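You operate a simulated robot arm through the tools that you are given. There is no shell and no other tool.

You are at the controls of a simulated robot arm. One attempt, no reset.

Task
Damp the dustpan's load, tip it on the sieve and shake it through.
Fine: no dust raised; can, not emptied, and dustpan go back; only stones stay on the sieve, slid back as found. Set down upright: can.

It is judged by the outcome, as a careful person would: the job done as asked, and still so three seconds after it is handed in. It fails if anything else is knocked over, pushed out of place, dropped, spilled or broken.

Robot
A 7-joint arm with a three-finger gripper, fixed in place. Base frame: the origin is at the foot of the arm, x ahead of it, y to its left, z up; the work surface is at about z = 0.772. Units: m, degrees, N and s.
Its first joint turns from -166.0 to 166.0 degrees. Payload 2.69 kg.
Tool frame: the origin (TCP) lies between the finger pads and is the grasp point; the fingertips stand 0.03 m ahead of it; z points along the fingers, y is the line along which they close. Largest opening 0.128 m; the body of the gripper starts 0.117 m behind the TCP.
Orientation is told as [roll, pitch, yaw] about the base's x, y, z axes, in that order, counted from this pose: with the fingers straight down and closing along the base's y, the tool's x points along the base's -x, its y along +y and its z along -z.

Tools
- The arm moves only by the tool servo_tool. Its argument "commands" is a list of rows, each an object of numbers (a shift or turn left out is 0, a gripper value left out holds the last): "dx", "dy", "dz": the shift along the tool's x, y, z in m; "rx", "ry", "rz": the turn, a rotation vector about the tool's x, y, z in rad; "grip": the opening, from 0 (shut) to 1 (fully open). In form: [{"dx": .., "dy": .., "dz": .., "rx": .., "ry": .., "rz": .., "grip": ..}, ...]. A call has 1 to 20 rows; each row shifts and turns the commanded pose from where the row before left it, along the tool's axes as they then stand. A row lasts 0.2 s, in which the tool goes at most 0.05 m and 8.6 degrees; a call with a longer step from one row to the next is refused whole, and so is a gripper value outside its range. A pose out of reach is approached as far as the arm can. The call stops where the force on the tool passes 50 N (or 10 N more than at its start, if that is more) or the arm is blocked; 0.2 s more then pass. Each finger halts on what it meets, pressing with about 24 N; the grip force reading is that of the motor and also rises with nothing between the fingers. The clock runs only during rows and for 0.2 s after the last one: add rows that do not move to give the fingers time. The reply holds the time, the measured pose of the TCP, the force on the tool along the base axes, the opening and the grip force, in the units named above and with some noise, with the torque about the TCP (base axes, N m) and any sound that the robot's microphone picked up, and new pictures: "views" is both (left out), scene, wrist or none.
- Cameras (640 x 400 px; columns grow to the right, rows downward): "scene" is fixed at [0.0499, 0.6592, 1.3526]; the picture's right is [-0.02, -1.00, 0.00], its down [-0.67, 0.01, -0.74] and it looks along [0.74, -0.02, -0.67] (base axes); focal length 228 px, centre (320, 200). "wrist" rides on the gripper at [0.058, 0.054, -0.131] in the tool frame; the picture's right is [-0.68, 0.74, 0.00], its down [-0.62, -0.57, -0.55] and it looks along [-0.40, -0.37, 0.84] (tool axes); focal length 234 px, centre (320, 200).
- raise_lower(by): slides the trunk up (or, below 0, down) by that many m; the arm rides with it, the base frame stays. It gives what a move gives, with no picture.
- point_at(camera, pixels): for up to 12 pixels [column, row] of the newest picture of that camera ("zoom" is the newest enlarged one), the place [x, y, z] in the base frame of the surface seen there, good to about 0.002 m, but the place of the scene camera against the robot may be out by one fixed shift of up to 0.025 m in any direction. The clock stands still meanwhile.
- inspect(camera, box): a new picture of the part [left, top, right, bottom] of that camera's present view, enlarged. The clock stands still meanwhile.
- job_done(): hands the job in; it is judged then, once.

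Unless the task says otherwise, let go and move clear before handing in.

The tools are called after "Request:" as a command line: name --argument value ..., lists and objects as JSON in quotes. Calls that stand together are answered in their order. servo_tool: Moves the arm, as the interface text tells. Its arguments: {"type":"object","properties":{"commands":{"type":"array"},"views":{"type":"string","enum":["both","scene","wrist","none"]}},"required":["commands"]} The other tools are called the same way: raise_lower (by) slides the trunk up or down; point_at (camera, pixels) gives the place of the surface under pixels of a picture; inspect (camera, box) takes an enlarged picture of a part of a camera's view; job_done () hands the job in.

At the start:

```text
clock: 0.0
ee_pos: [0.5887, 0.5051, 1.1537]
tool_rot: [0.1, 0.0, 0.0]
wrist_force: [-0.1, 0.5, 0.2]
moment: [-0.03, 0.04, 0.0]
gripper_width: 0.1279
gripper_force: 0.1
trunk travel left (down, up): [-0.15, 0.2]
```

scene: 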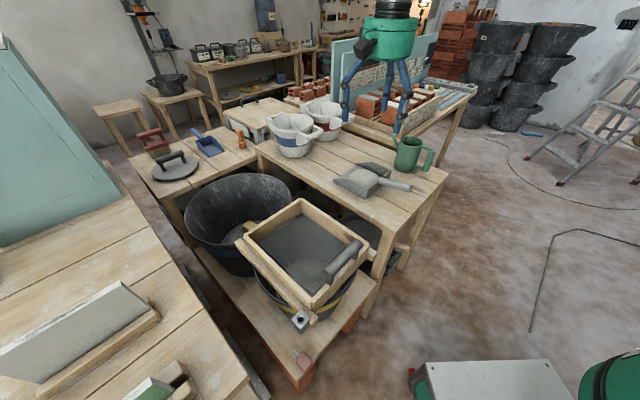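
wrist: 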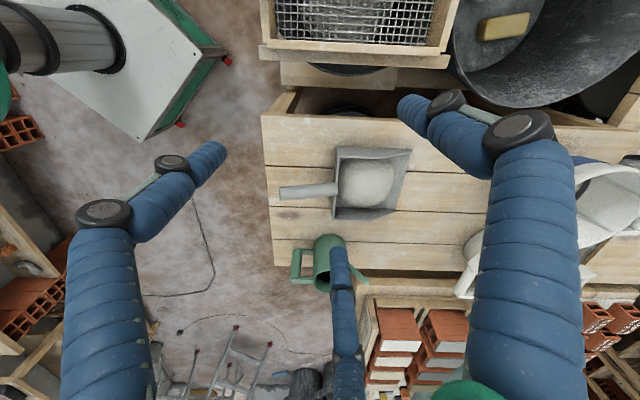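

The scene shows a green watering can near (410,155), a dustpan with powder at (365,182), and a sieve on a rail frame over a bucket near (303,250). I'll enlarge these parts before moving.

Request:
inspect --camera "scene" --box '[220, 180, 400, 340]'

Request:
inspect --camera "scene" --box '[320, 120, 460, 210]'

Request:
inspect --camera "wrist" --box '[250, 120, 450, 300]'

Request:
inspect --camera "wrist" --box '[240, 0, 480, 120]'

```text
2.50 times, centred on (310, 260) of scene
```

zoom: 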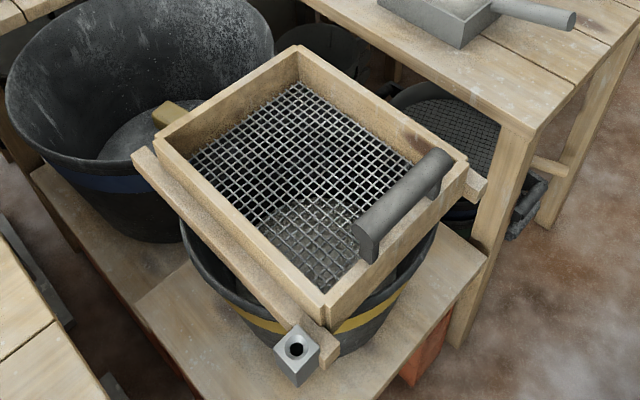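

```text
4.44 times, centred on (390, 165) of scene
```

zoom: 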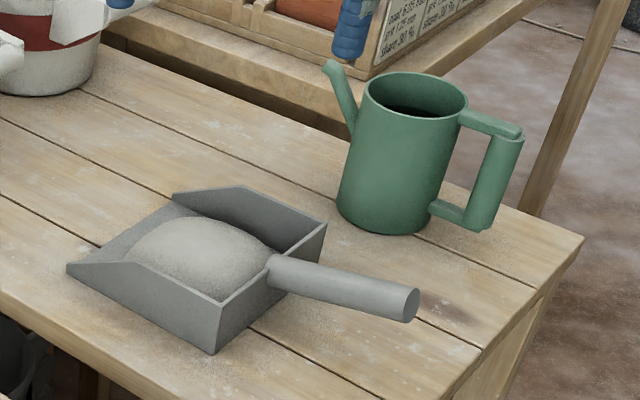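

```text
2.22 times, centred on (350, 210) of wrist
```

zoom: 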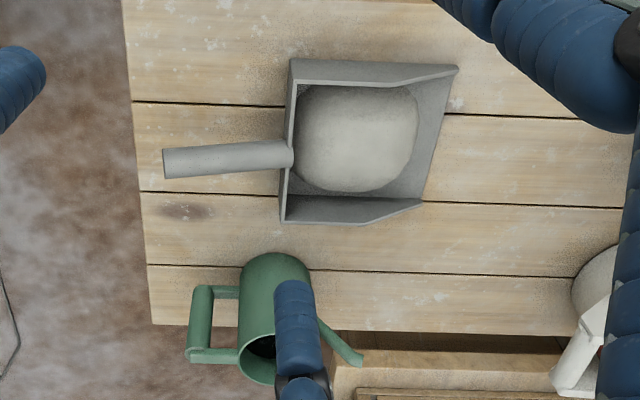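

```text
2.67 times, centred on (360, 60) of wrist
```

zoom: 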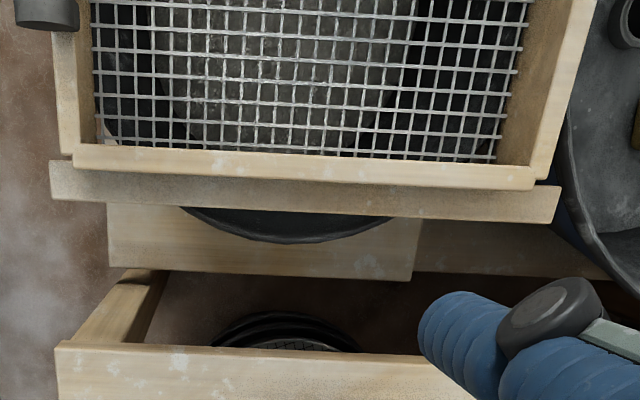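

The enlarged views show the can (spout toward +y, handle toward −y), a dustpan with open side toward +y and handle toward −y, and the sieve on two rails with a grey handle on its −y side. I'll measure key points.

Request:
point_at --camera "wrist" --pixels '[[285, 191], [325, 189], [335, 187], [342, 148], [408, 152], [335, 217], [383, 216], [370, 184], [300, 255], [300, 279], [315, 240], [360, 282]]'

Request:
point_at --camera "scene" --pixels '[[408, 188], [382, 180], [366, 196], [391, 174], [335, 179], [358, 163], [364, 176], [397, 140], [421, 142], [434, 152], [424, 168], [393, 135]]'

Request:
point_at --camera "scene" --pixels '[[301, 200], [264, 224], [246, 241], [311, 305], [360, 264], [355, 240], [324, 278], [340, 262], [304, 240], [312, 316], [355, 258], [301, 320]]'

```text
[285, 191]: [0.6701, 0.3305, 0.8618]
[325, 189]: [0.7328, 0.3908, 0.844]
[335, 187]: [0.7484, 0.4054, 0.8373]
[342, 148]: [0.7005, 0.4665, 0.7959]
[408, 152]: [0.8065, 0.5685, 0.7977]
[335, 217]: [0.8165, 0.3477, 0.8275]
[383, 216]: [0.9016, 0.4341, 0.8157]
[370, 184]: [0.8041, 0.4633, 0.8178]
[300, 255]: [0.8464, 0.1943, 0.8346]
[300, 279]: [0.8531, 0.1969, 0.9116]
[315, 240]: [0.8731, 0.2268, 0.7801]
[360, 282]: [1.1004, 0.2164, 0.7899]
```

```text
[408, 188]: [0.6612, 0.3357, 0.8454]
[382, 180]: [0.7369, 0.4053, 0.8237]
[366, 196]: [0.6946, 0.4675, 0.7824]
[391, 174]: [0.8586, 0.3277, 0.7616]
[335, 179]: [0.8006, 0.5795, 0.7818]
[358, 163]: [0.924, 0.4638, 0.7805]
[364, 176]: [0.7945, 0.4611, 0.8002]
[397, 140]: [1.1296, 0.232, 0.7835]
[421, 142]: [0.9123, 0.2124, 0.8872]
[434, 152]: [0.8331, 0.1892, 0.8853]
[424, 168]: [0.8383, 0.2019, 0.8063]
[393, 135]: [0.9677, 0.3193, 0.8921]
```

```text
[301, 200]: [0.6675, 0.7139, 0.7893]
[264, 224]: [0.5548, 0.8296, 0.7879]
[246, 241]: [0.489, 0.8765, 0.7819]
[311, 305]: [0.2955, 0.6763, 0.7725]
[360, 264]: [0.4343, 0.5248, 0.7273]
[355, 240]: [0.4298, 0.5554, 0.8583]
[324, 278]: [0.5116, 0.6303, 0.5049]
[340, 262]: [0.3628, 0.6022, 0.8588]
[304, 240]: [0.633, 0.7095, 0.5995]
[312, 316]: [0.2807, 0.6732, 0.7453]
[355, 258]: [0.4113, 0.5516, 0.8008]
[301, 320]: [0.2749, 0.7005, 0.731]
```

The wrist camera appears accurate and the scene camera is off by roughly 17 mm in z. I'll look closer at the gripper's shape, the rail end with the cube, and the can.

Request:
inspect --camera "scene" --box '[320, 0, 460, 150]'

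Request:
inspect --camera "scene" --box '[270, 280, 350, 340]'

Request:
inspect --camera "wrist" --box '[280, 225, 380, 305]'

Request:
inspect --camera "scene" --box '[380, 125, 450, 190]'

```text
2.67 times, centred on (390, 75) of scene
```

zoom: 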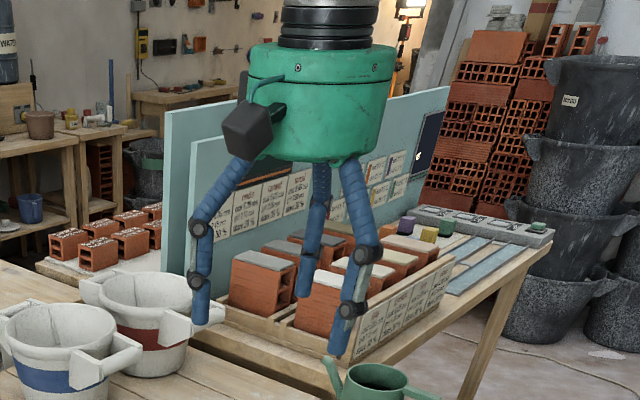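

```text
6.67 times, centred on (310, 310) of scene
```

zoom: 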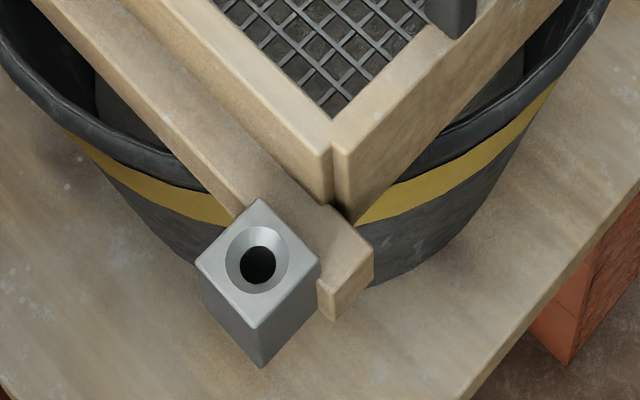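

```text
5.00 times, centred on (330, 265) of wrist
```

zoom: 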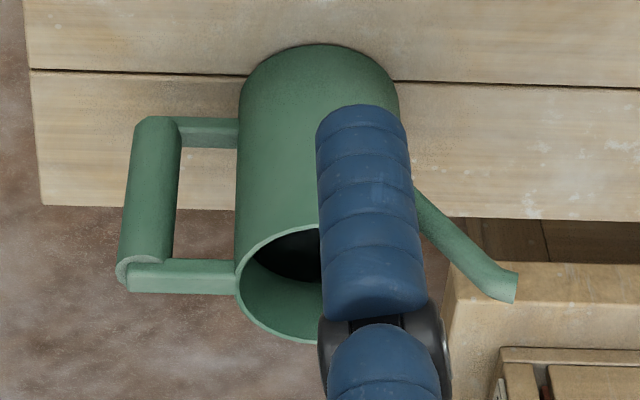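

```text
6.15 times, centred on (415, 158) of scene
```

zoom: 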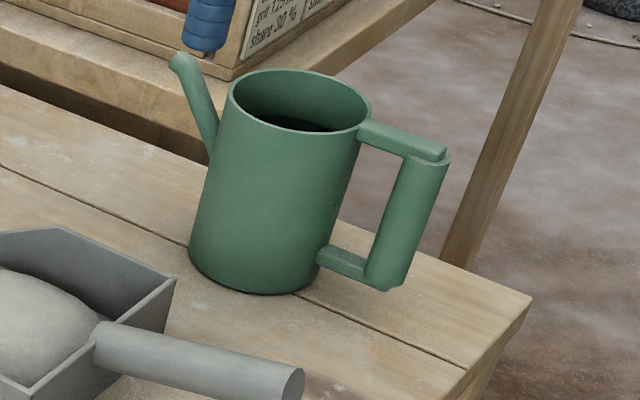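

The hand looks three-legged in the zoom (one leg on the +y side, two on the other), so I need the true finger positions. I'll measure the leg tips near (212,150), (403,103) and (340,250) in the wrist picture, plus more points on the can and rail.

Request:
point_at --camera "wrist" --pixels '[[215, 150], [222, 150], [405, 102], [415, 112], [339, 250], [339, 268], [170, 162], [445, 100], [90, 208], [520, 125]]'

Request:
inspect --camera "wrist" --box '[160, 60, 480, 300]'

```text
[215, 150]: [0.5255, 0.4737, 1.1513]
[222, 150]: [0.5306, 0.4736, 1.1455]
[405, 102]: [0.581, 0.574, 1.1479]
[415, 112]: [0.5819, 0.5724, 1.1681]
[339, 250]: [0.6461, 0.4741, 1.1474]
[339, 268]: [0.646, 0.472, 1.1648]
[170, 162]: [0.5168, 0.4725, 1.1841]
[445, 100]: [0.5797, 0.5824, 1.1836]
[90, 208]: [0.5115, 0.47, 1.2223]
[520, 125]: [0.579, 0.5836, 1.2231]
```

```text
1.67 times, centred on (320, 180) of wrist
```

zoom: 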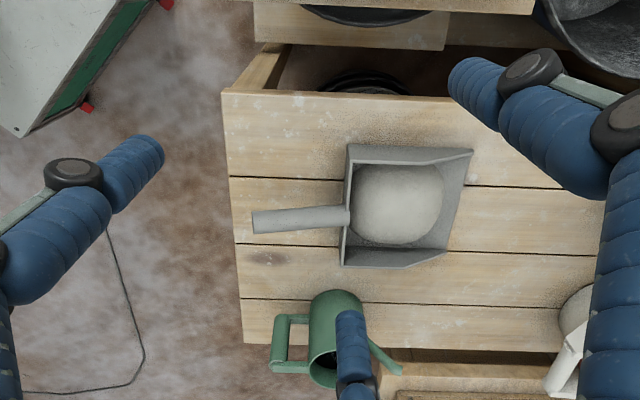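

The legs sit at about 120° around the TCP: (−0.006,+0.069), (−0.063,−0.031), (+0.057,−0.031). I'll half-close in free air to see how they really move.

Request:
servo_tool --commands '[{"grip": 0.3}, {"grip": 0.3}, {"grip": 0.3}, {"grip": 0.3}]' --views "both"

```text
clock: 1.0
ee_pos: [0.5892, 0.5057, 1.1542]
tool_rot: [-0.1, -0.1, 0.0]
wrist_force: [0.4, -1.0, 0.0]
moment: [0.02, 0.02, -0.01]
gripper_width: 0.0385
gripper_force: 0.1
trunk travel left (down, up): [-0.15, 0.2]
```

scene: 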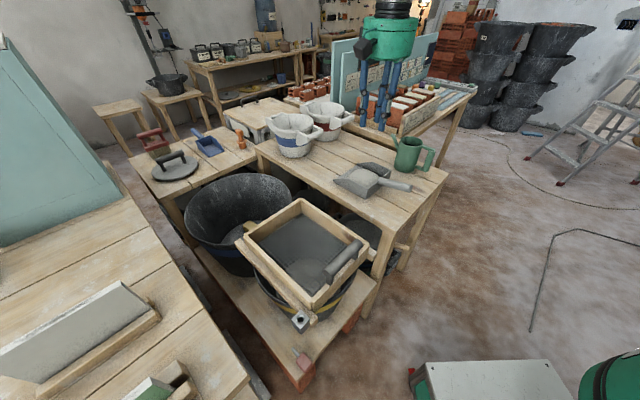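
wrist: 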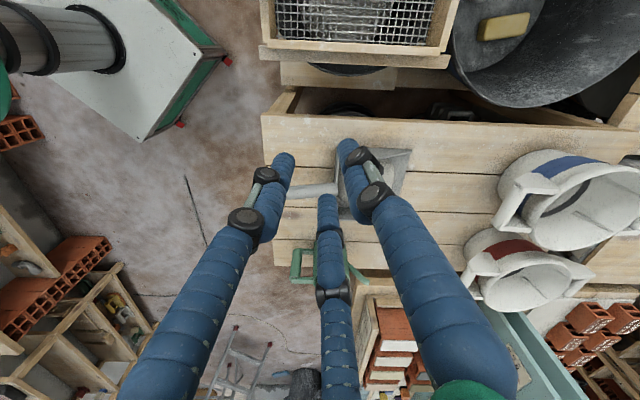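

With the hand at 0.3 all three legs drew inward. I'll measure the tips (288,158), (347,147), (328,200) again to learn their geometry.

Request:
point_at --camera "wrist" --pixels '[[287, 156], [281, 168], [346, 144], [350, 155], [327, 198], [328, 212], [265, 175], [372, 165], [329, 238]]'

Request:
inspect --camera "wrist" --box '[230, 110, 430, 260]'

Request:
inspect --camera "scene" --box '[330, 40, 450, 140]'

```text
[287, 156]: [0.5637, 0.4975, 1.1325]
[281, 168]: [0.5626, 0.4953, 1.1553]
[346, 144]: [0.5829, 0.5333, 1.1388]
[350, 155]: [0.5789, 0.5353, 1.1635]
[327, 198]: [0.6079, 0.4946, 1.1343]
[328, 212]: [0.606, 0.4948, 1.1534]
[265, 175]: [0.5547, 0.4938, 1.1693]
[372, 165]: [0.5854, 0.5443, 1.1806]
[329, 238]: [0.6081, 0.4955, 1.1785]
```

```text
2.67 times, centred on (330, 185) of wrist
```

zoom: 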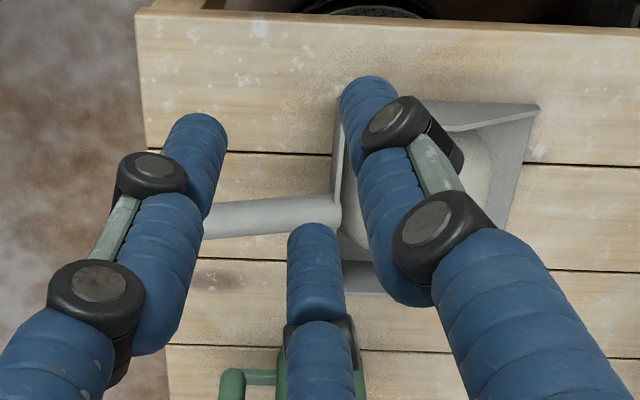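

```text
4.00 times, centred on (390, 90) of scene
```

zoom: 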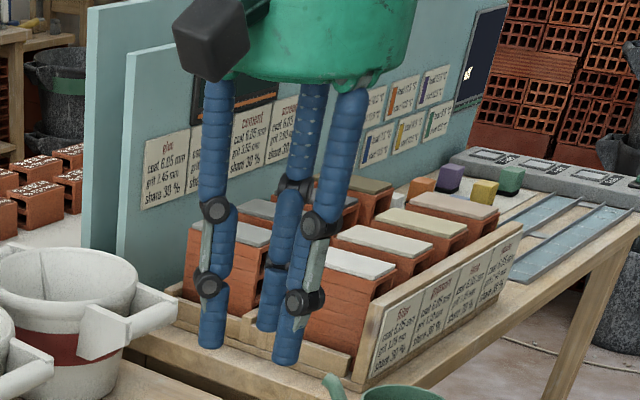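

The tips converge toward the TCP, so the grasp centre is right; I'll treat it as a two-finger hand but leave room for a third. Everything on the bench is turned about 45°, so I'll yaw the hand 45° and go over the can handle to see it closely.

Request:
servo_tool --commands '[{"rz": -0.131}, {"rz": -0.131}, {"rz": -0.131}, {"rz": -0.131}, {"rz": -0.131}, {"rz": -0.13}, {"dx": 0.0155, "dy": -0.0349, "dz": 0.0067}, {"dx": 0.0155, "dy": -0.0349, "dz": 0.0067}, {"dx": 0.0155, "dy": -0.0349, "dz": 0.0067}, {"dx": 0.0155, "dy": -0.0349, "dz": 0.0067}, {"dx": 0.0155, "dy": -0.0349, "dz": 0.0067}, {"dx": 0.0155, "dy": -0.0349, "dz": 0.0067}, {"dx": 0.0155, "dy": -0.0349, "dz": 0.0067}, {"dx": 0.0155, "dy": -0.0349, "dz": 0.0067}, {}]' --views "both"

```text
clock: 4.2
ee_pos: [0.7005, 0.2199, 1.0995]
tool_rot: [0.0, -0.1, 45.0]
wrist_force: [0.5, 0.2, -0.5]
moment: [0.07, 0.03, -0.04]
gripper_width: 0.0384
gripper_force: 0.1
trunk travel left (down, up): [-0.15, 0.2]
```

scene: 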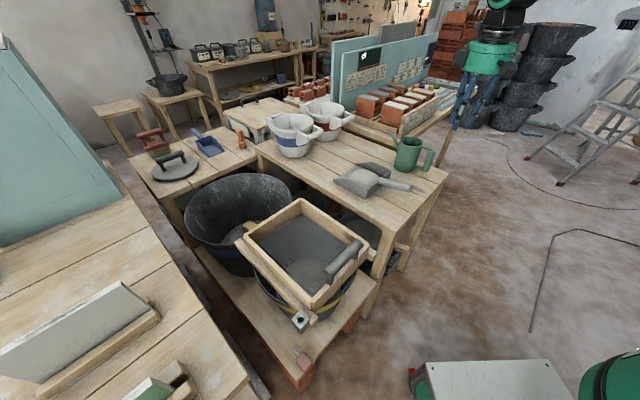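
wrist: 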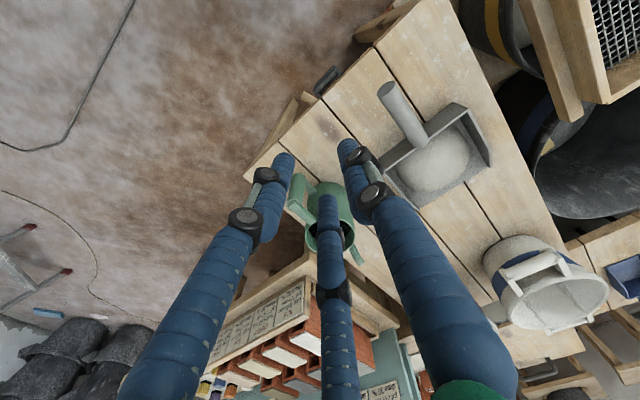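

At (325,205) in the wrist view the can is half hidden by the fingers. I'll enlarge it and measure the handle, rim and spout.

Request:
inspect --camera "wrist" --box '[250, 130, 410, 290]'

Request:
inspect --camera "scene" --box '[330, 125, 450, 210]'

```text
2.50 times, centred on (330, 210) of wrist
```

zoom: 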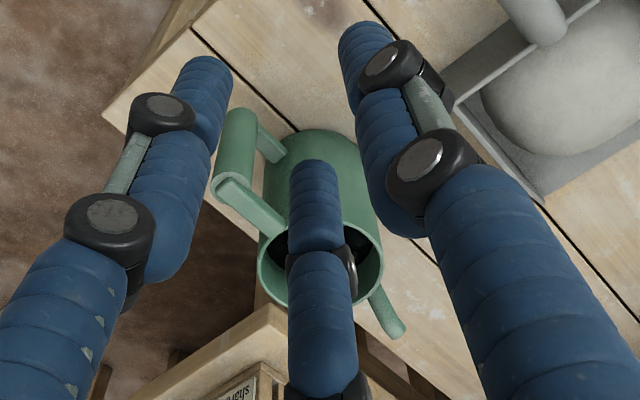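

```text
4.71 times, centred on (390, 168) of scene
```

zoom: 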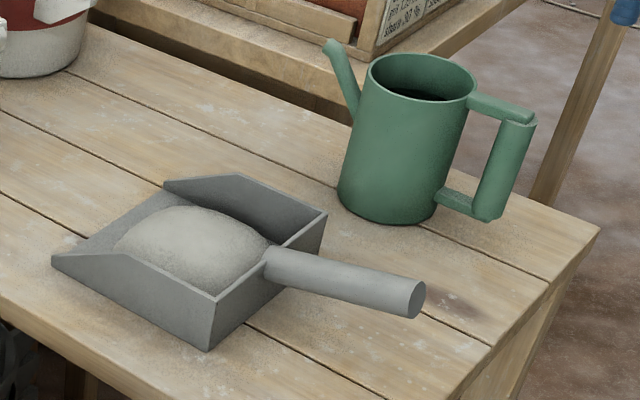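

I'll measure the can handle top (295,205), horizontal strut (304,212), rim points and the spout tip (360,262) with the wrist camera.

Request:
point_at --camera "wrist" --pixels '[[294, 205], [291, 203], [297, 200], [296, 185], [298, 176], [304, 212], [310, 217], [307, 240], [355, 236], [321, 252], [360, 261], [356, 250]]'

Request:
point_at --camera "scene" --pixels '[[431, 150], [433, 152], [424, 150], [428, 163], [427, 172], [394, 138], [402, 145], [415, 148], [409, 142], [391, 136], [395, 178], [410, 181]]'

```text
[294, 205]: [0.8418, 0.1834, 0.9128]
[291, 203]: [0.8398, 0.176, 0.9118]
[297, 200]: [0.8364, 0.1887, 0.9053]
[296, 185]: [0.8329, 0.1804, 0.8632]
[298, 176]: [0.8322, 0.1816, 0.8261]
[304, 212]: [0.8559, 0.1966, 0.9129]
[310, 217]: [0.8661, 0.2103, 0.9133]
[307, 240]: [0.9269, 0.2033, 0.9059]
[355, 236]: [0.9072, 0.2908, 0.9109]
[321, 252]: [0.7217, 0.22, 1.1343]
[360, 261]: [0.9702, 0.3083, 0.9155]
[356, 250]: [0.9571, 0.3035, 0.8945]
```

```text
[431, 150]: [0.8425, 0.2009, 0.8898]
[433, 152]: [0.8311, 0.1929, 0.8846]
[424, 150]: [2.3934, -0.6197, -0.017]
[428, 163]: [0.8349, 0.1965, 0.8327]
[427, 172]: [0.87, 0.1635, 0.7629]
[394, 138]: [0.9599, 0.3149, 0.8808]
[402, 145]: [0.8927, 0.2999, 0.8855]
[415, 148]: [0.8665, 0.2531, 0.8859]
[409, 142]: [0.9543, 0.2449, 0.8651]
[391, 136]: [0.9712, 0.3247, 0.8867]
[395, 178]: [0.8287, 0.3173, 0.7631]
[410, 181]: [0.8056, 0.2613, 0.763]
```

The handle's vertical bar axis is about (0.842, 0.183), top z 0.913, and the spout tip is at (0.970, 0.308, 0.916), so the can points along 45°. I'll move over the handle with a 50 mm opening and check before descending.

Request:
servo_tool --commands '[{"dx": -0.01464, "dy": -0.02538, "dz": 0.0199, "grip": 0.42}, {"dx": -0.01464, "dy": -0.02538, "dz": 0.0199}, {"dx": -0.01464, "dy": -0.02538, "dz": 0.0199}, {"dx": -0.01464, "dy": -0.02538, "dz": 0.0199}, {"dx": -0.01464, "dy": -0.02538, "dz": 0.0199}, {}, {}]' --views "both"

Request:
inspect --camera "wrist" --box '[220, 100, 420, 260]'

Request:
inspect --camera "scene" --box '[370, 70, 470, 190]'

```text
clock: 5.8
ee_pos: [0.8402, 0.1823, 1.0028]
tool_rot: [0.0, 0.1, 45.0]
wrist_force: [-0.9, 0.1, 0.4]
moment: [0.0, -0.01, 0.02]
gripper_width: 0.0539
gripper_force: 0.1
trunk travel left (down, up): [-0.15, 0.2]
```

scene: 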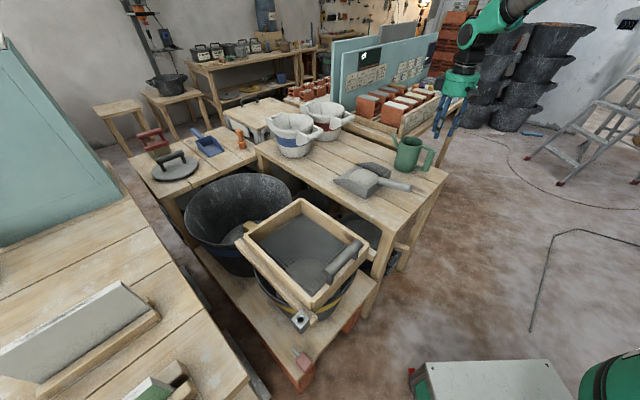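
wrist: 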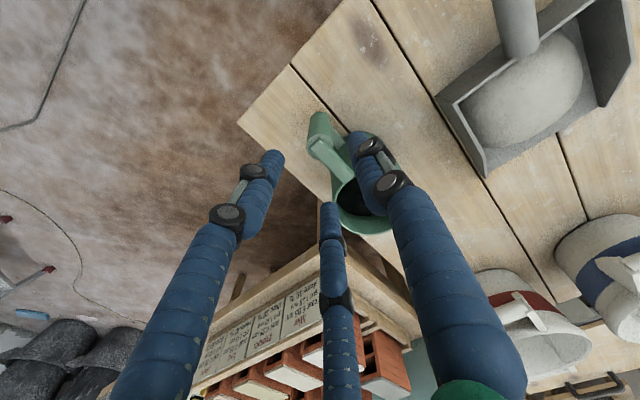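

```text
2.50 times, centred on (320, 180) of wrist
```

zoom: 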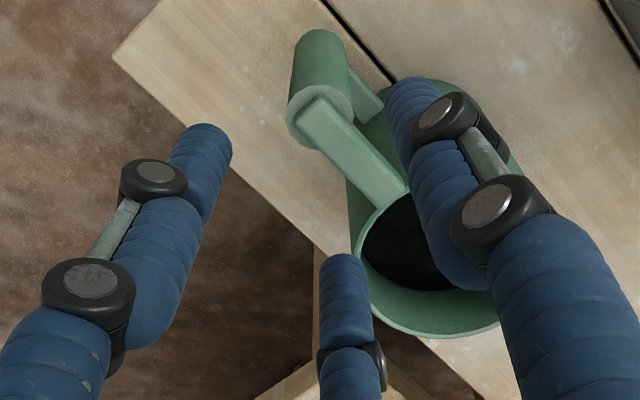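

```text
3.33 times, centred on (420, 130) of scene
```

zoom: 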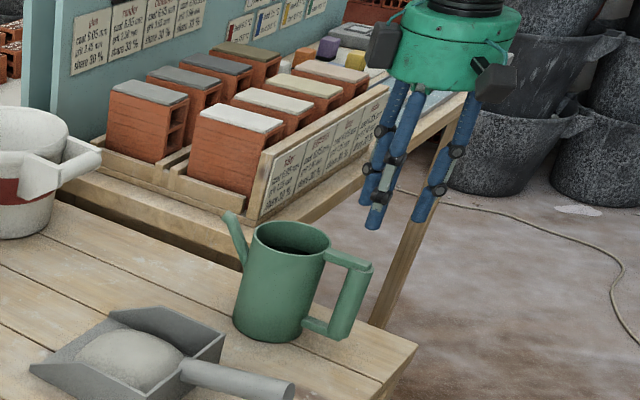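

The handle top appears at wrist (318,148) with the hand above it. I'll re-measure the handle end and the strut to fine-tune alignment.

Request:
point_at --camera "wrist" --pixels '[[317, 152], [319, 147], [313, 150], [316, 135], [322, 128], [330, 158], [345, 172], [353, 178], [360, 225], [405, 120], [300, 100], [342, 190]]'

```text
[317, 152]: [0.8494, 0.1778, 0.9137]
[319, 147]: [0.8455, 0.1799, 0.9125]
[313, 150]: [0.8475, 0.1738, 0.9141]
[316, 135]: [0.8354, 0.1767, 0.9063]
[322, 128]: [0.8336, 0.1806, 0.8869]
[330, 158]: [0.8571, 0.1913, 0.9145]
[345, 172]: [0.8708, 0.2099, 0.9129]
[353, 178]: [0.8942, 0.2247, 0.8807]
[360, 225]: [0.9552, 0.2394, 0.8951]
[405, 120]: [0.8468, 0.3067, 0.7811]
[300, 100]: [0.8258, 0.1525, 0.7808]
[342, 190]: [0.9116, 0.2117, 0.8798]
```

I'll take a tighter zoom on the handle to pin its axis and the strut's centre line.

Request:
inspect --camera "wrist" --box '[295, 110, 375, 190]'

```text
5.00 times, centred on (335, 150) of wrist
```

zoom: 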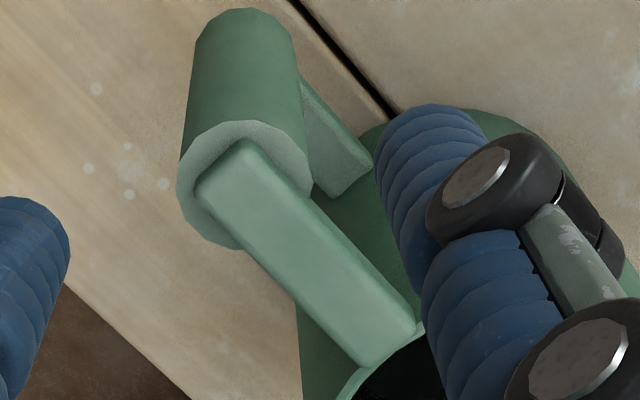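

Request:
point_at --camera "zoom" --pixels '[[245, 130], [185, 190], [308, 180], [225, 235], [200, 185], [255, 145], [232, 165], [390, 350], [370, 360], [410, 322], [310, 250], [245, 90]]'

```text
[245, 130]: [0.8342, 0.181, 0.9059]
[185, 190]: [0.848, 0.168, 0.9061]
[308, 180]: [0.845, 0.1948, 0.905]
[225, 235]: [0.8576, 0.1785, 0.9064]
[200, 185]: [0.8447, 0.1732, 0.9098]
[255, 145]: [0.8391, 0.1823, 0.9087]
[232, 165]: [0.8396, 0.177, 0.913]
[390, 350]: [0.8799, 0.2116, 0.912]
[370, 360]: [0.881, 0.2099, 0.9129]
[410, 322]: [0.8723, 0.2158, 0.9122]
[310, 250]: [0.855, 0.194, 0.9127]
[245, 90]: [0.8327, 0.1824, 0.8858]
```

The bar's end face is centred on (0.846, 0.1805), diameter ~26 mm, and the strut runs at ~46°. I'll correct by 6 mm and descend to z ≈ 0.870, watching the force.

Request:
servo_tool --commands '[{"dx": -0.0028, "dy": -0.0057}, {"dz": 0.03}, {"dz": 0.03}, {"dz": 0.025}, {"dz": 0.02}, {"dz": 0.015}, {"dz": 0.012}, {}]' --views "both"

Request:
inspect --camera "wrist" --box '[240, 80, 440, 240]'

Request:
inspect --camera "scene" --box '[370, 70, 470, 190]'

```text
clock: 7.6
ee_pos: [0.8462, 0.1812, 0.8691]
tool_rot: [0.0, 0.0, 45.0]
wrist_force: [0.1, -0.2, -0.3]
moment: [-0.03, -0.01, -0.05]
gripper_width: 0.0536
gripper_force: 0.0
trunk travel left (down, up): [-0.15, 0.2]
```

scene: 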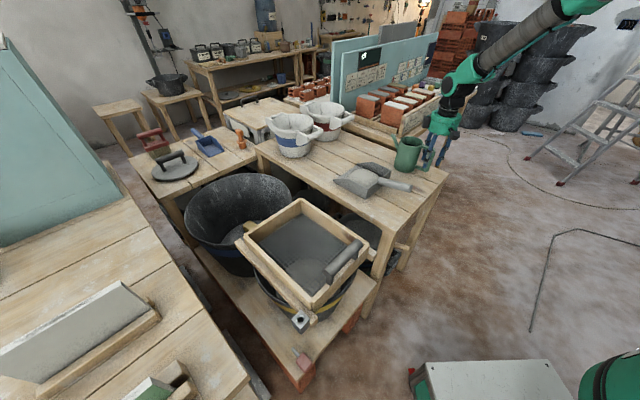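
wrist: 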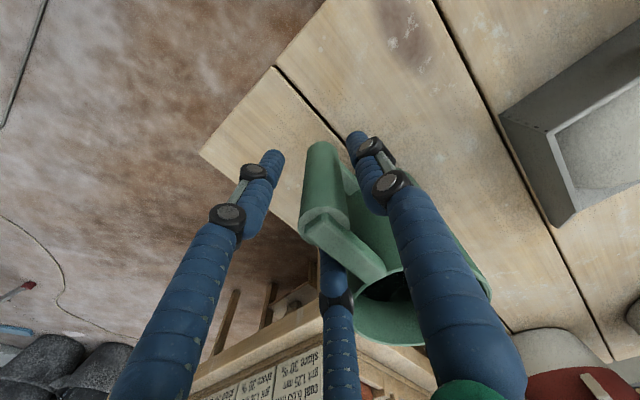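

```text
2.50 times, centred on (340, 160) of wrist
```

zoom: 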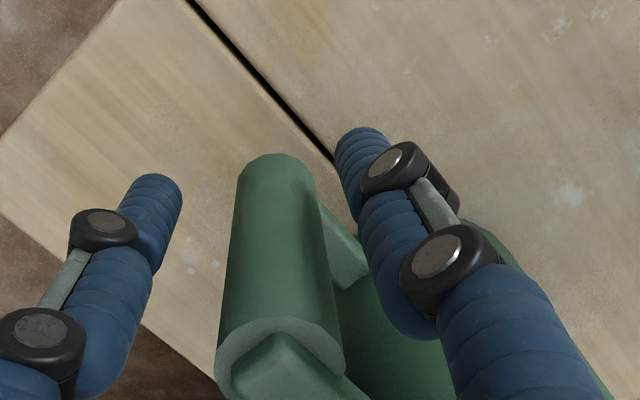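

```text
3.33 times, centred on (420, 130) of scene
```

zoom: 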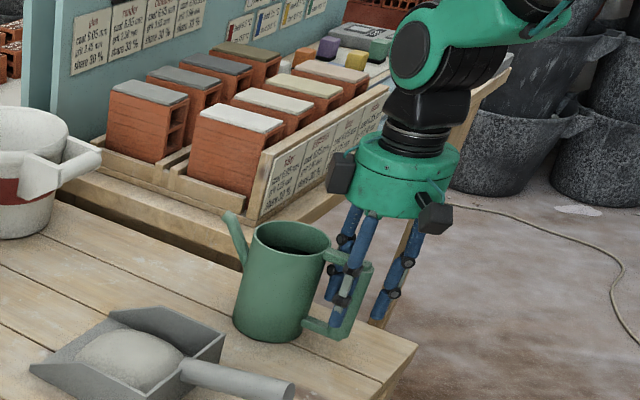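

The fingers straddle the handle bar with no contact force. I'll close on it here (TCP 0.846, 0.181, 0.869 is the spot to return to).

Request:
servo_tool --commands '[{"grip": 0.0}, {"grip": 0.0}, {"grip": 0.0}, {"grip": 0.0}]' --views "both"

Request:
inspect --camera "wrist" --box '[240, 80, 440, 240]'

```text
clock: 8.6
ee_pos: [0.8469, 0.1801, 0.8691]
tool_rot: [0.0, 0.0, 45.0]
wrist_force: [-0.1, 1.8, 1.0]
moment: [0.48, 0.06, 0.02]
gripper_width: 0.0321
gripper_force: 24.2
trunk travel left (down, up): [-0.15, 0.2]
```

scene: 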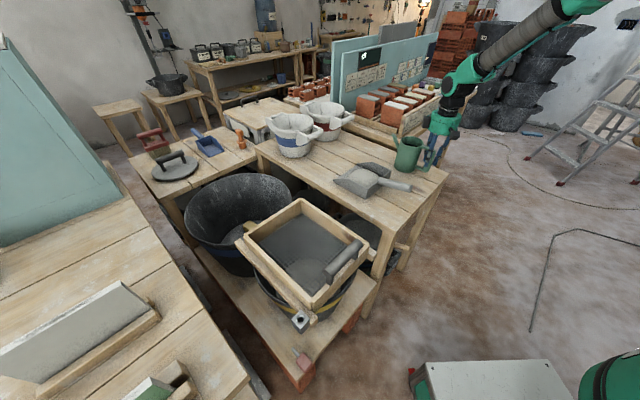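
wrist: 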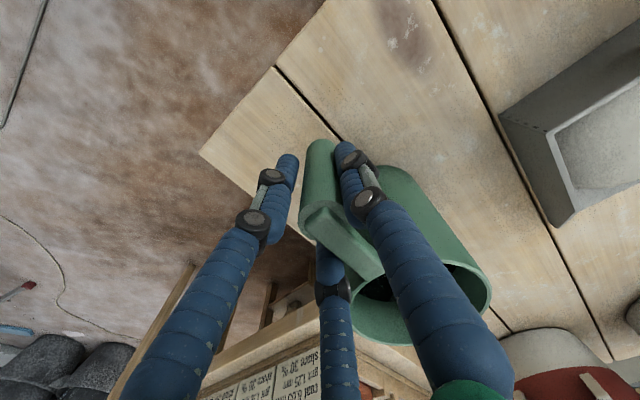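

```text
2.50 times, centred on (340, 160) of wrist
```

zoom: 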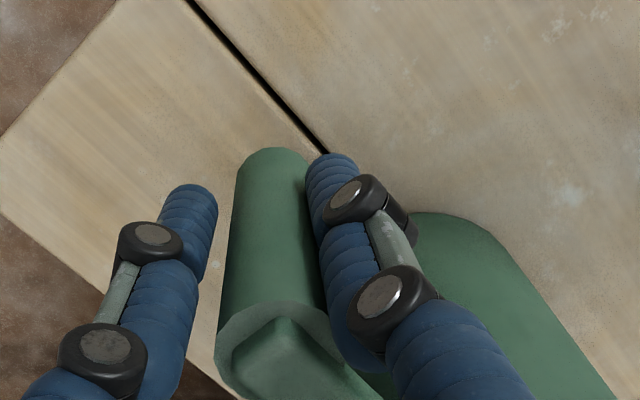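

Closed at 32 mm with 24 N on the handle. I'll lift gently 6 cm and check the load and that the can stays upright.

Request:
servo_tool --commands '[{"dz": -0.005}, {"dz": -0.01}, {"dz": -0.015}, {"dz": -0.015}, {"dz": -0.015}, {}]' --views "both"

Request:
inspect --camera "scene" --box '[370, 70, 470, 190]'

```text
clock: 10.0
ee_pos: [0.8459, 0.1802, 0.9292]
tool_rot: [0.0, -0.1, 45.0]
wrist_force: [-0.4, 0.4, -4.7]
moment: [-0.24, 0.24, -0.02]
gripper_width: 0.032
gripper_force: 24.1
trunk travel left (down, up): [-0.15, 0.2]
```

scene: 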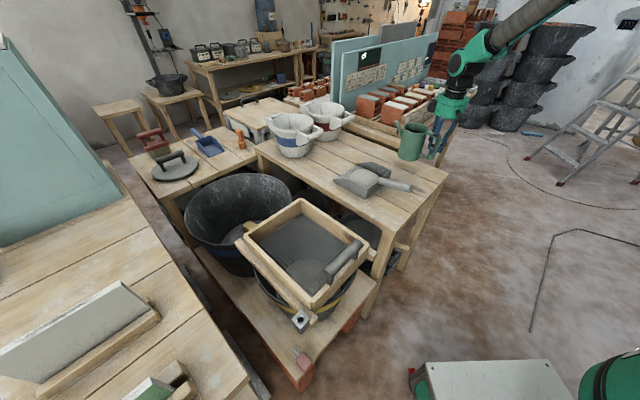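
wrist: 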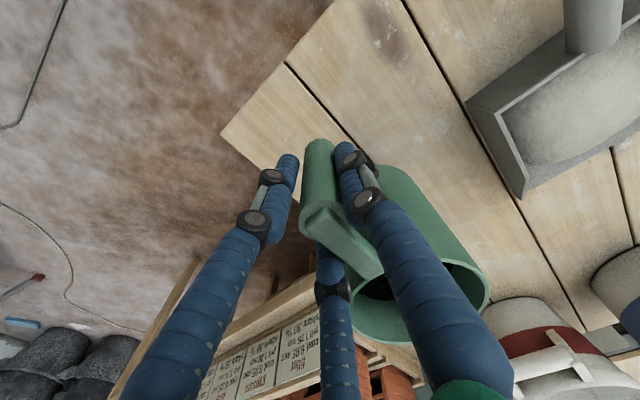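

```text
3.33 times, centred on (420, 130) of scene
```

zoom: 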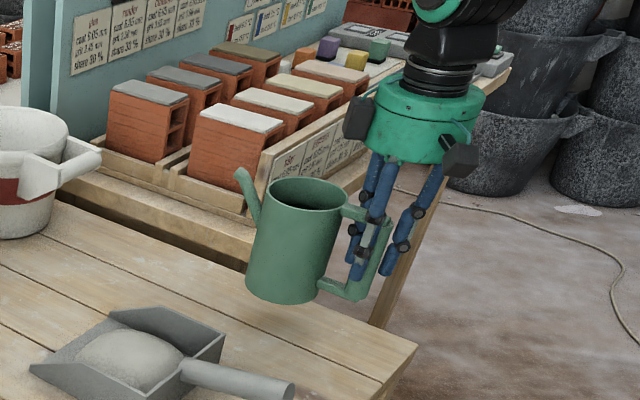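

The can hangs level at about 4.7 N, so it is well filled. To pour low without meeting the pan's handle, I'll raise it and turn it 90° so the spout faces −v across the pan's long side.

Request:
servo_tool --commands '[{"dz": -0.015}, {"dz": -0.025}, {"dz": -0.025}, {"dz": -0.02}, {"dz": -0.01}, {}]' --views "none"

Request:
servo_tool --commands '[{"rz": -0.04}, {"rz": -0.08}, {"rz": -0.09}, {"rz": -0.09}, {"rz": -0.09}, {"rz": -0.09}, {"rz": -0.09}, {"rz": -0.09}, {"rz": -0.09}, {"rz": -0.09}, {"rz": -0.09}, {"rz": -0.09}, {"rz": -0.09}, {"rz": -0.09}, {"rz": -0.09}, {"rz": -0.09}, {"rz": -0.09}, {"rz": -0.06}, {"rz": -0.0408}, {}]' --views "both"

```text
clock: 11.4
ee_pos: [0.8477, 0.1801, 1.0233]
tool_rot: [0.0, 0.0, 45.0]
wrist_force: [-0.5, -0.4, -6.3]
moment: [-0.24, 0.28, 0.02]
gripper_width: 0.0318
gripper_force: 24.2
trunk travel left (down, up): [-0.15, 0.2]
```

```text
clock: 15.6
ee_pos: [0.8475, 0.1813, 1.0234]
tool_rot: [0.0, 0.0, 135.1]
wrist_force: [-0.3, 0.6, -5.1]
moment: [-0.22, -0.22, -0.03]
gripper_width: 0.0319
gripper_force: 24.5
trunk travel left (down, up): [-0.15, 0.2]
```

scene: 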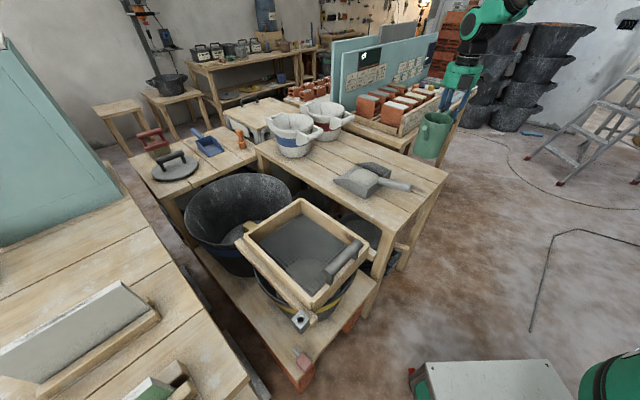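
wrist: 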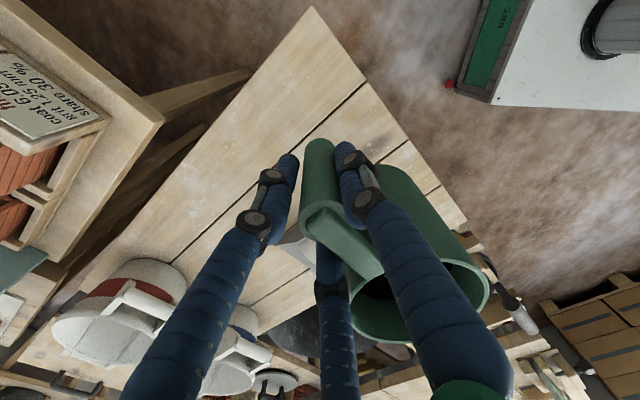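

The can is level and faces −v. I'll turn it back 10° for better reach and carry it beside the pan at safe height, then check.

Request:
servo_tool --commands '[{"rz": 0.06}, {"rz": 0.08}, {"rz": 0.035}, {"dx": -0.004, "dy": -0.007}, {"dx": -0.0107, "dy": -0.0175}, {"dx": -0.0107, "dy": -0.0175}, {"dx": -0.0107, "dy": -0.0175}, {"dx": -0.0107, "dy": -0.0175}, {"dx": -0.0107, "dy": -0.0175}, {"dx": -0.0107, "dy": -0.0175}, {"dx": -0.0067, "dy": -0.0107}, {}, {}]' --views "both"

Request:
inspect --camera "scene" --box '[310, 60, 470, 220]'

```text
clock: 18.4
ee_pos: [0.9039, 0.3115, 1.0239]
tool_rot: [0.1, 0.1, 125.0]
wrist_force: [0.3, -0.6, -6.1]
moment: [-0.27, -0.21, 0.03]
gripper_width: 0.0318
gripper_force: 23.6
trunk travel left (down, up): [-0.15, 0.2]
```

scene: 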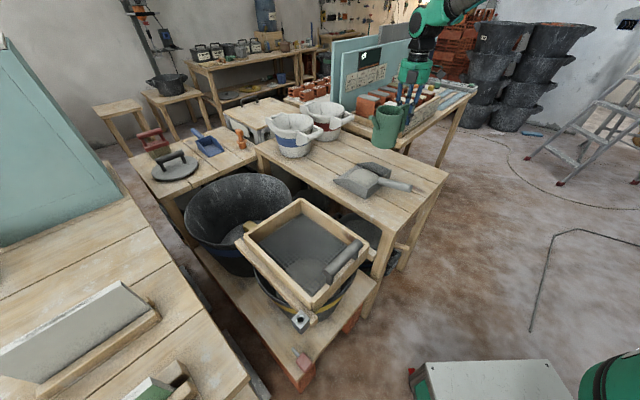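
wrist: 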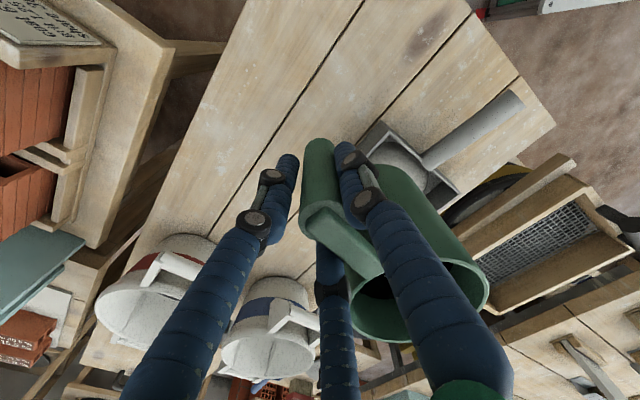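

```text
2.50 times, centred on (390, 140) of scene
```

zoom: 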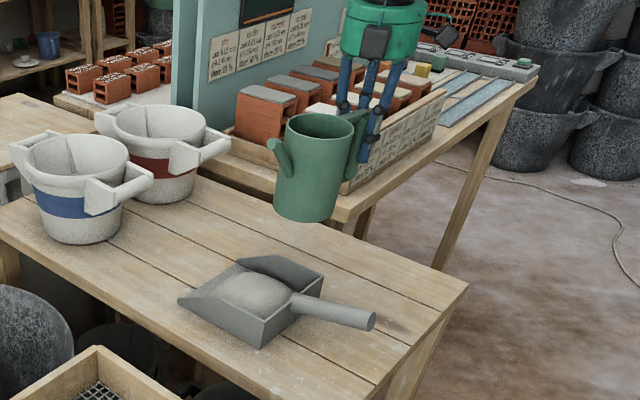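

The spout tip is visible at zoom (275,146) with the mound at (252,290). I'll measure both in the same camera to get their true relative position.

Request:
point_at --camera "zoom" --pixels '[[272, 146], [279, 141], [274, 150], [252, 285], [215, 285], [290, 295], [250, 305], [255, 275], [245, 258], [325, 278], [258, 345], [180, 300]]'

```text
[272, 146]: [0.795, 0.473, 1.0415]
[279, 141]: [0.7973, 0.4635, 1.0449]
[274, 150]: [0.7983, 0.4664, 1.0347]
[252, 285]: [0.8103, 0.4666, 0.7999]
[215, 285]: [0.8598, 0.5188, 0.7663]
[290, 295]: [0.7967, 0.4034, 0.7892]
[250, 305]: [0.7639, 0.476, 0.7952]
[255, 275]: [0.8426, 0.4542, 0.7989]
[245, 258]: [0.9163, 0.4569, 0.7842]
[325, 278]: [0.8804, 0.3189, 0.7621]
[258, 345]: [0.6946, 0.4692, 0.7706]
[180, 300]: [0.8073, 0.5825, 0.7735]
```

In the scene frame the tip (0.797,0.468) sits right over the mound centre (≈0.803,0.463). I'll tilt 15° about the spout tip in small steps, then lower it toward the load.

Request:
servo_tool --commands '[{"dx": 0.00186, "dz": -0.00781, "ry": 0.04363}, {"dx": 0.00186, "dz": -0.00781, "ry": 0.04363}, {"dx": 0.00186, "dz": -0.00781, "ry": 0.04363}, {"dx": 0.00186, "dz": -0.00781, "ry": 0.04363}, {"dx": 0.00186, "dz": -0.00781, "ry": 0.04363}, {"dx": 0.00186, "dz": -0.00781, "ry": 0.04363}, {"dx": -0.0039, "dz": 0.0145}, {"dx": -0.0039, "dz": 0.0145}, {"dx": -0.0039, "dz": 0.0145}, {"dx": -0.0039, "dz": 0.0145}, {"dx": -0.0039, "dz": 0.0145}, {"dx": -0.0039, "dz": 0.0145}, {}]' --views "both"

Request:
inspect --camera "scene" --box '[310, 60, 470, 220]'

```text
clock: 21.2
ee_pos: [0.9073, 0.307, 0.9803]
tool_rot: [0.0, 14.8, 125.0]
wrist_force: [0.0, 0.6, -5.9]
moment: [-0.27, -0.19, 0.02]
gripper_width: 0.0319
gripper_force: 24.2
trunk travel left (down, up): [-0.15, 0.2]
```

scene: 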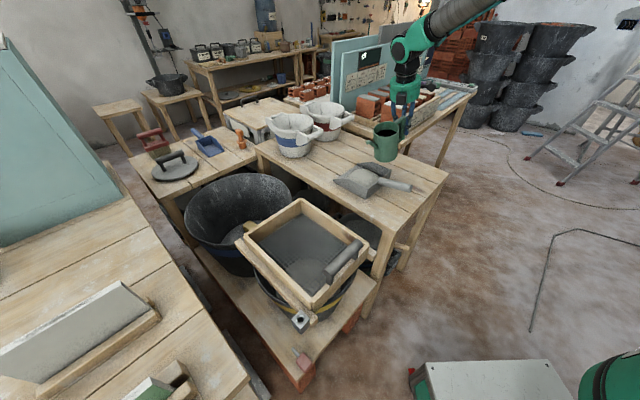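
wrist: 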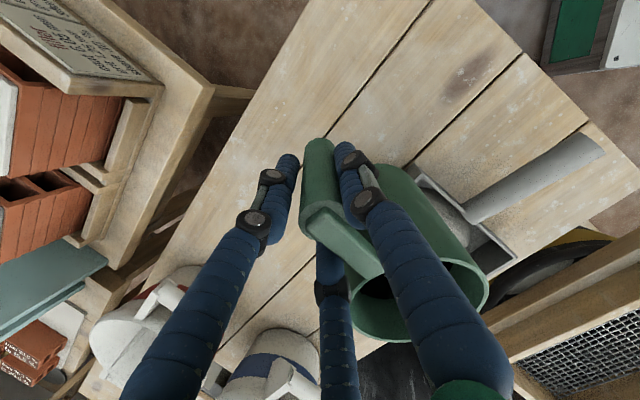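

```text
2.50 times, centred on (390, 140) of scene
```

zoom: 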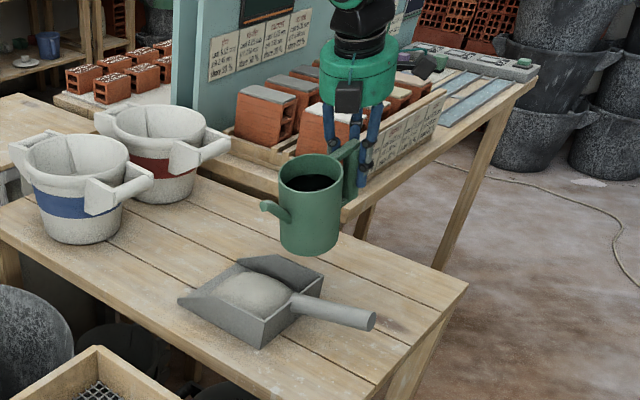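

No flow at 15° yet; the tip is about 16 cm above the load. I'll tilt on to 20° and look for water.

Request:
servo_tool --commands '[{"dx": 0.00093, "dz": -0.0039, "ry": 0.0218}, {"dx": 0.00093, "dz": -0.0039, "ry": 0.0218}, {"dx": 0.00093, "dz": -0.0039, "ry": 0.0218}, {"dx": 0.00093, "dz": -0.0039, "ry": 0.0218}, {"dx": -0.0051, "dz": 0.0141}, {}, {}]' --views "scene"

Request:
inspect --camera "scene" --box '[330, 100, 430, 200]'

```text
clock: 22.8
ee_pos: [0.9069, 0.3081, 0.9825]
tool_rot: [0.0, 19.9, 125.0]
wrist_force: [-0.1, 0.3, -5.6]
moment: [-0.2, -0.19, -0.01]
gripper_width: 0.0318
gripper_force: 23.8
trunk travel left (down, up): [-0.15, 0.2]
```

scene: 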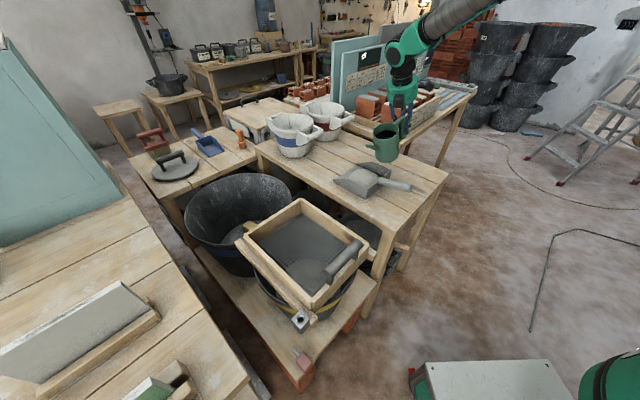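

```text
4.00 times, centred on (380, 150) of scene
```

zoom: 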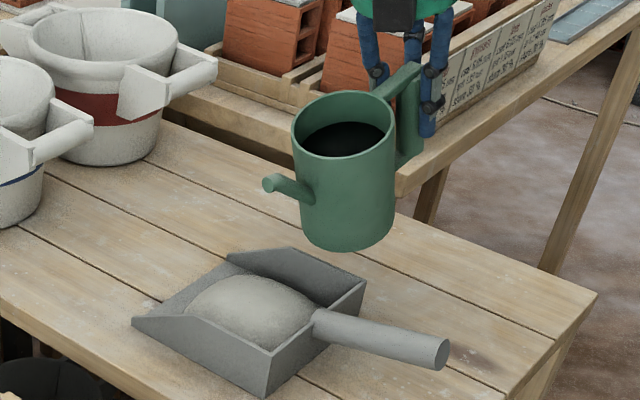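

The dark surface inside the can at zoom (345,140) may be the water level; I'll measure it against the spout tip at (268,184).

Request:
point_at --camera "zoom" --pixels '[[345, 140], [320, 140], [375, 135], [345, 125], [345, 152], [268, 183], [300, 110], [390, 130], [345, 158]]'

```text
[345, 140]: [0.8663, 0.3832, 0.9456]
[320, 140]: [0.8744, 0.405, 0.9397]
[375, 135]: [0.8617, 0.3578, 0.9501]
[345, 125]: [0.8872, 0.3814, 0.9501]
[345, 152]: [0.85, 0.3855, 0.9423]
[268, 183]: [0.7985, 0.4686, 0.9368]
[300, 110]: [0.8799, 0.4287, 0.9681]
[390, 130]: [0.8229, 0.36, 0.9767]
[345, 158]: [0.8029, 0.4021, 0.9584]
```

The water disc sits about 27 mm below the rim, so flow should begin in the low-to-mid 20s of degrees, before the rim at ~30°. I'll lower the tip to ~0.94, tilt to 22.5° and watch.

Request:
servo_tool --commands '[{"dx": -0.00375, "dz": 0.01035}, {"dx": -0.00375, "dz": 0.01035}, {"dx": 0.00093, "dz": -0.0039, "ry": 0.0218}, {"dx": 0.00093, "dz": -0.0039, "ry": 0.0218}, {}]' --views "scene"

Request:
inspect --camera "scene" --box '[330, 100, 430, 200]'

```text
clock: 24.0
ee_pos: [0.9062, 0.3089, 0.9684]
tool_rot: [0.1, 22.5, 125.2]
wrist_force: [-0.3, 1.1, -0.6]
moment: [0.43, 0.31, 0.05]
gripper_width: 0.0318
gripper_force: 23.8
trunk travel left (down, up): [-0.15, 0.2]
```

scene: 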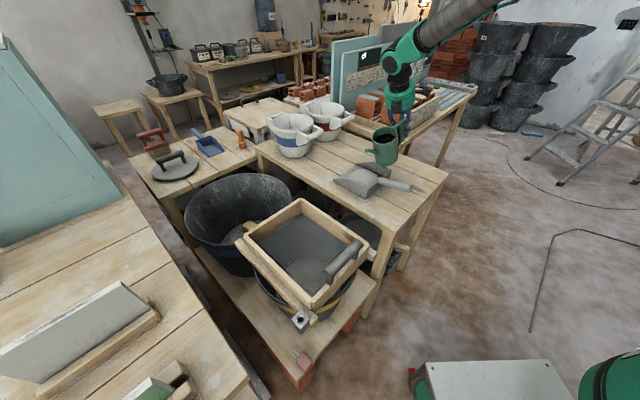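

```text
4.00 times, centred on (380, 150) of scene
```

zoom: 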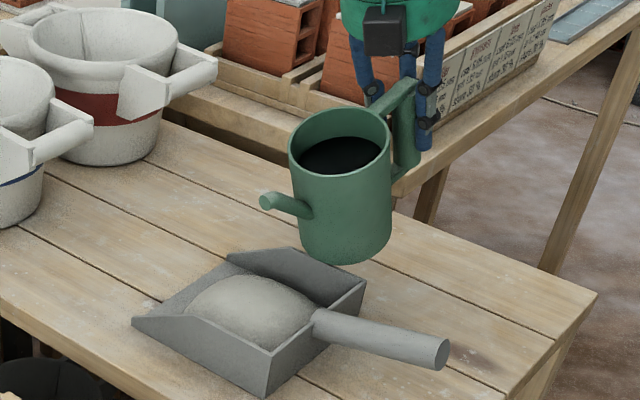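

The vertical force dropped from 5.6 N to 0.6 N and the moment flipped, so the can's bottom edge is resting on the pan's far wall near zoom (345,262). I'll lift 3 cm straight up right away and check that the pan hasn't moved.

Request:
servo_tool --commands '[{"dx": 0.0038, "dz": -0.0092}, {"dx": 0.0038, "dz": -0.0092}, {"dx": 0.0038, "dz": -0.0092}, {}]' --views "both"

Request:
inspect --camera "scene" --box '[330, 100, 430, 200]'

```text
clock: 25.0
ee_pos: [0.9063, 0.308, 0.9984]
tool_rot: [0.1, 22.4, 125.1]
wrist_force: [-0.3, -0.4, -6.3]
moment: [-0.21, -0.16, -0.01]
gripper_width: 0.0318
gripper_force: 24.4
trunk travel left (down, up): [-0.15, 0.2]
```

scene: 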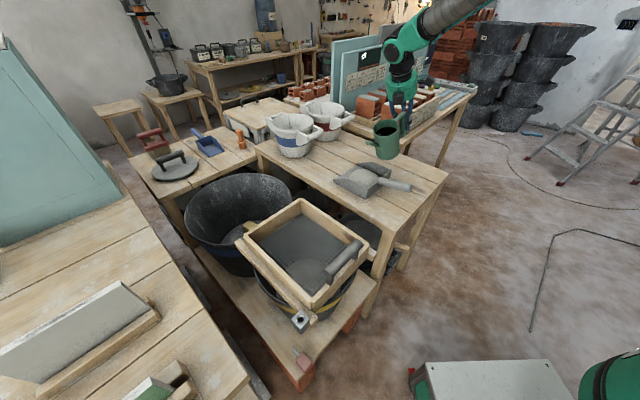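
wrist: 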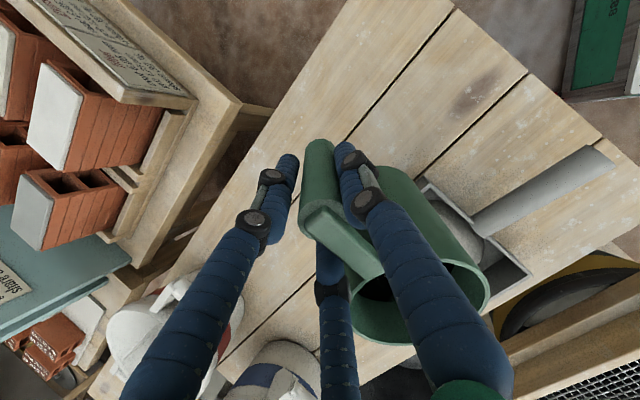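

```text
4.00 times, centred on (380, 150) of scene
```

zoom: 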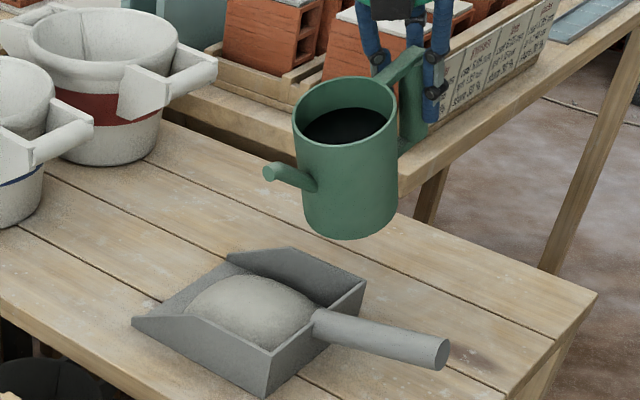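

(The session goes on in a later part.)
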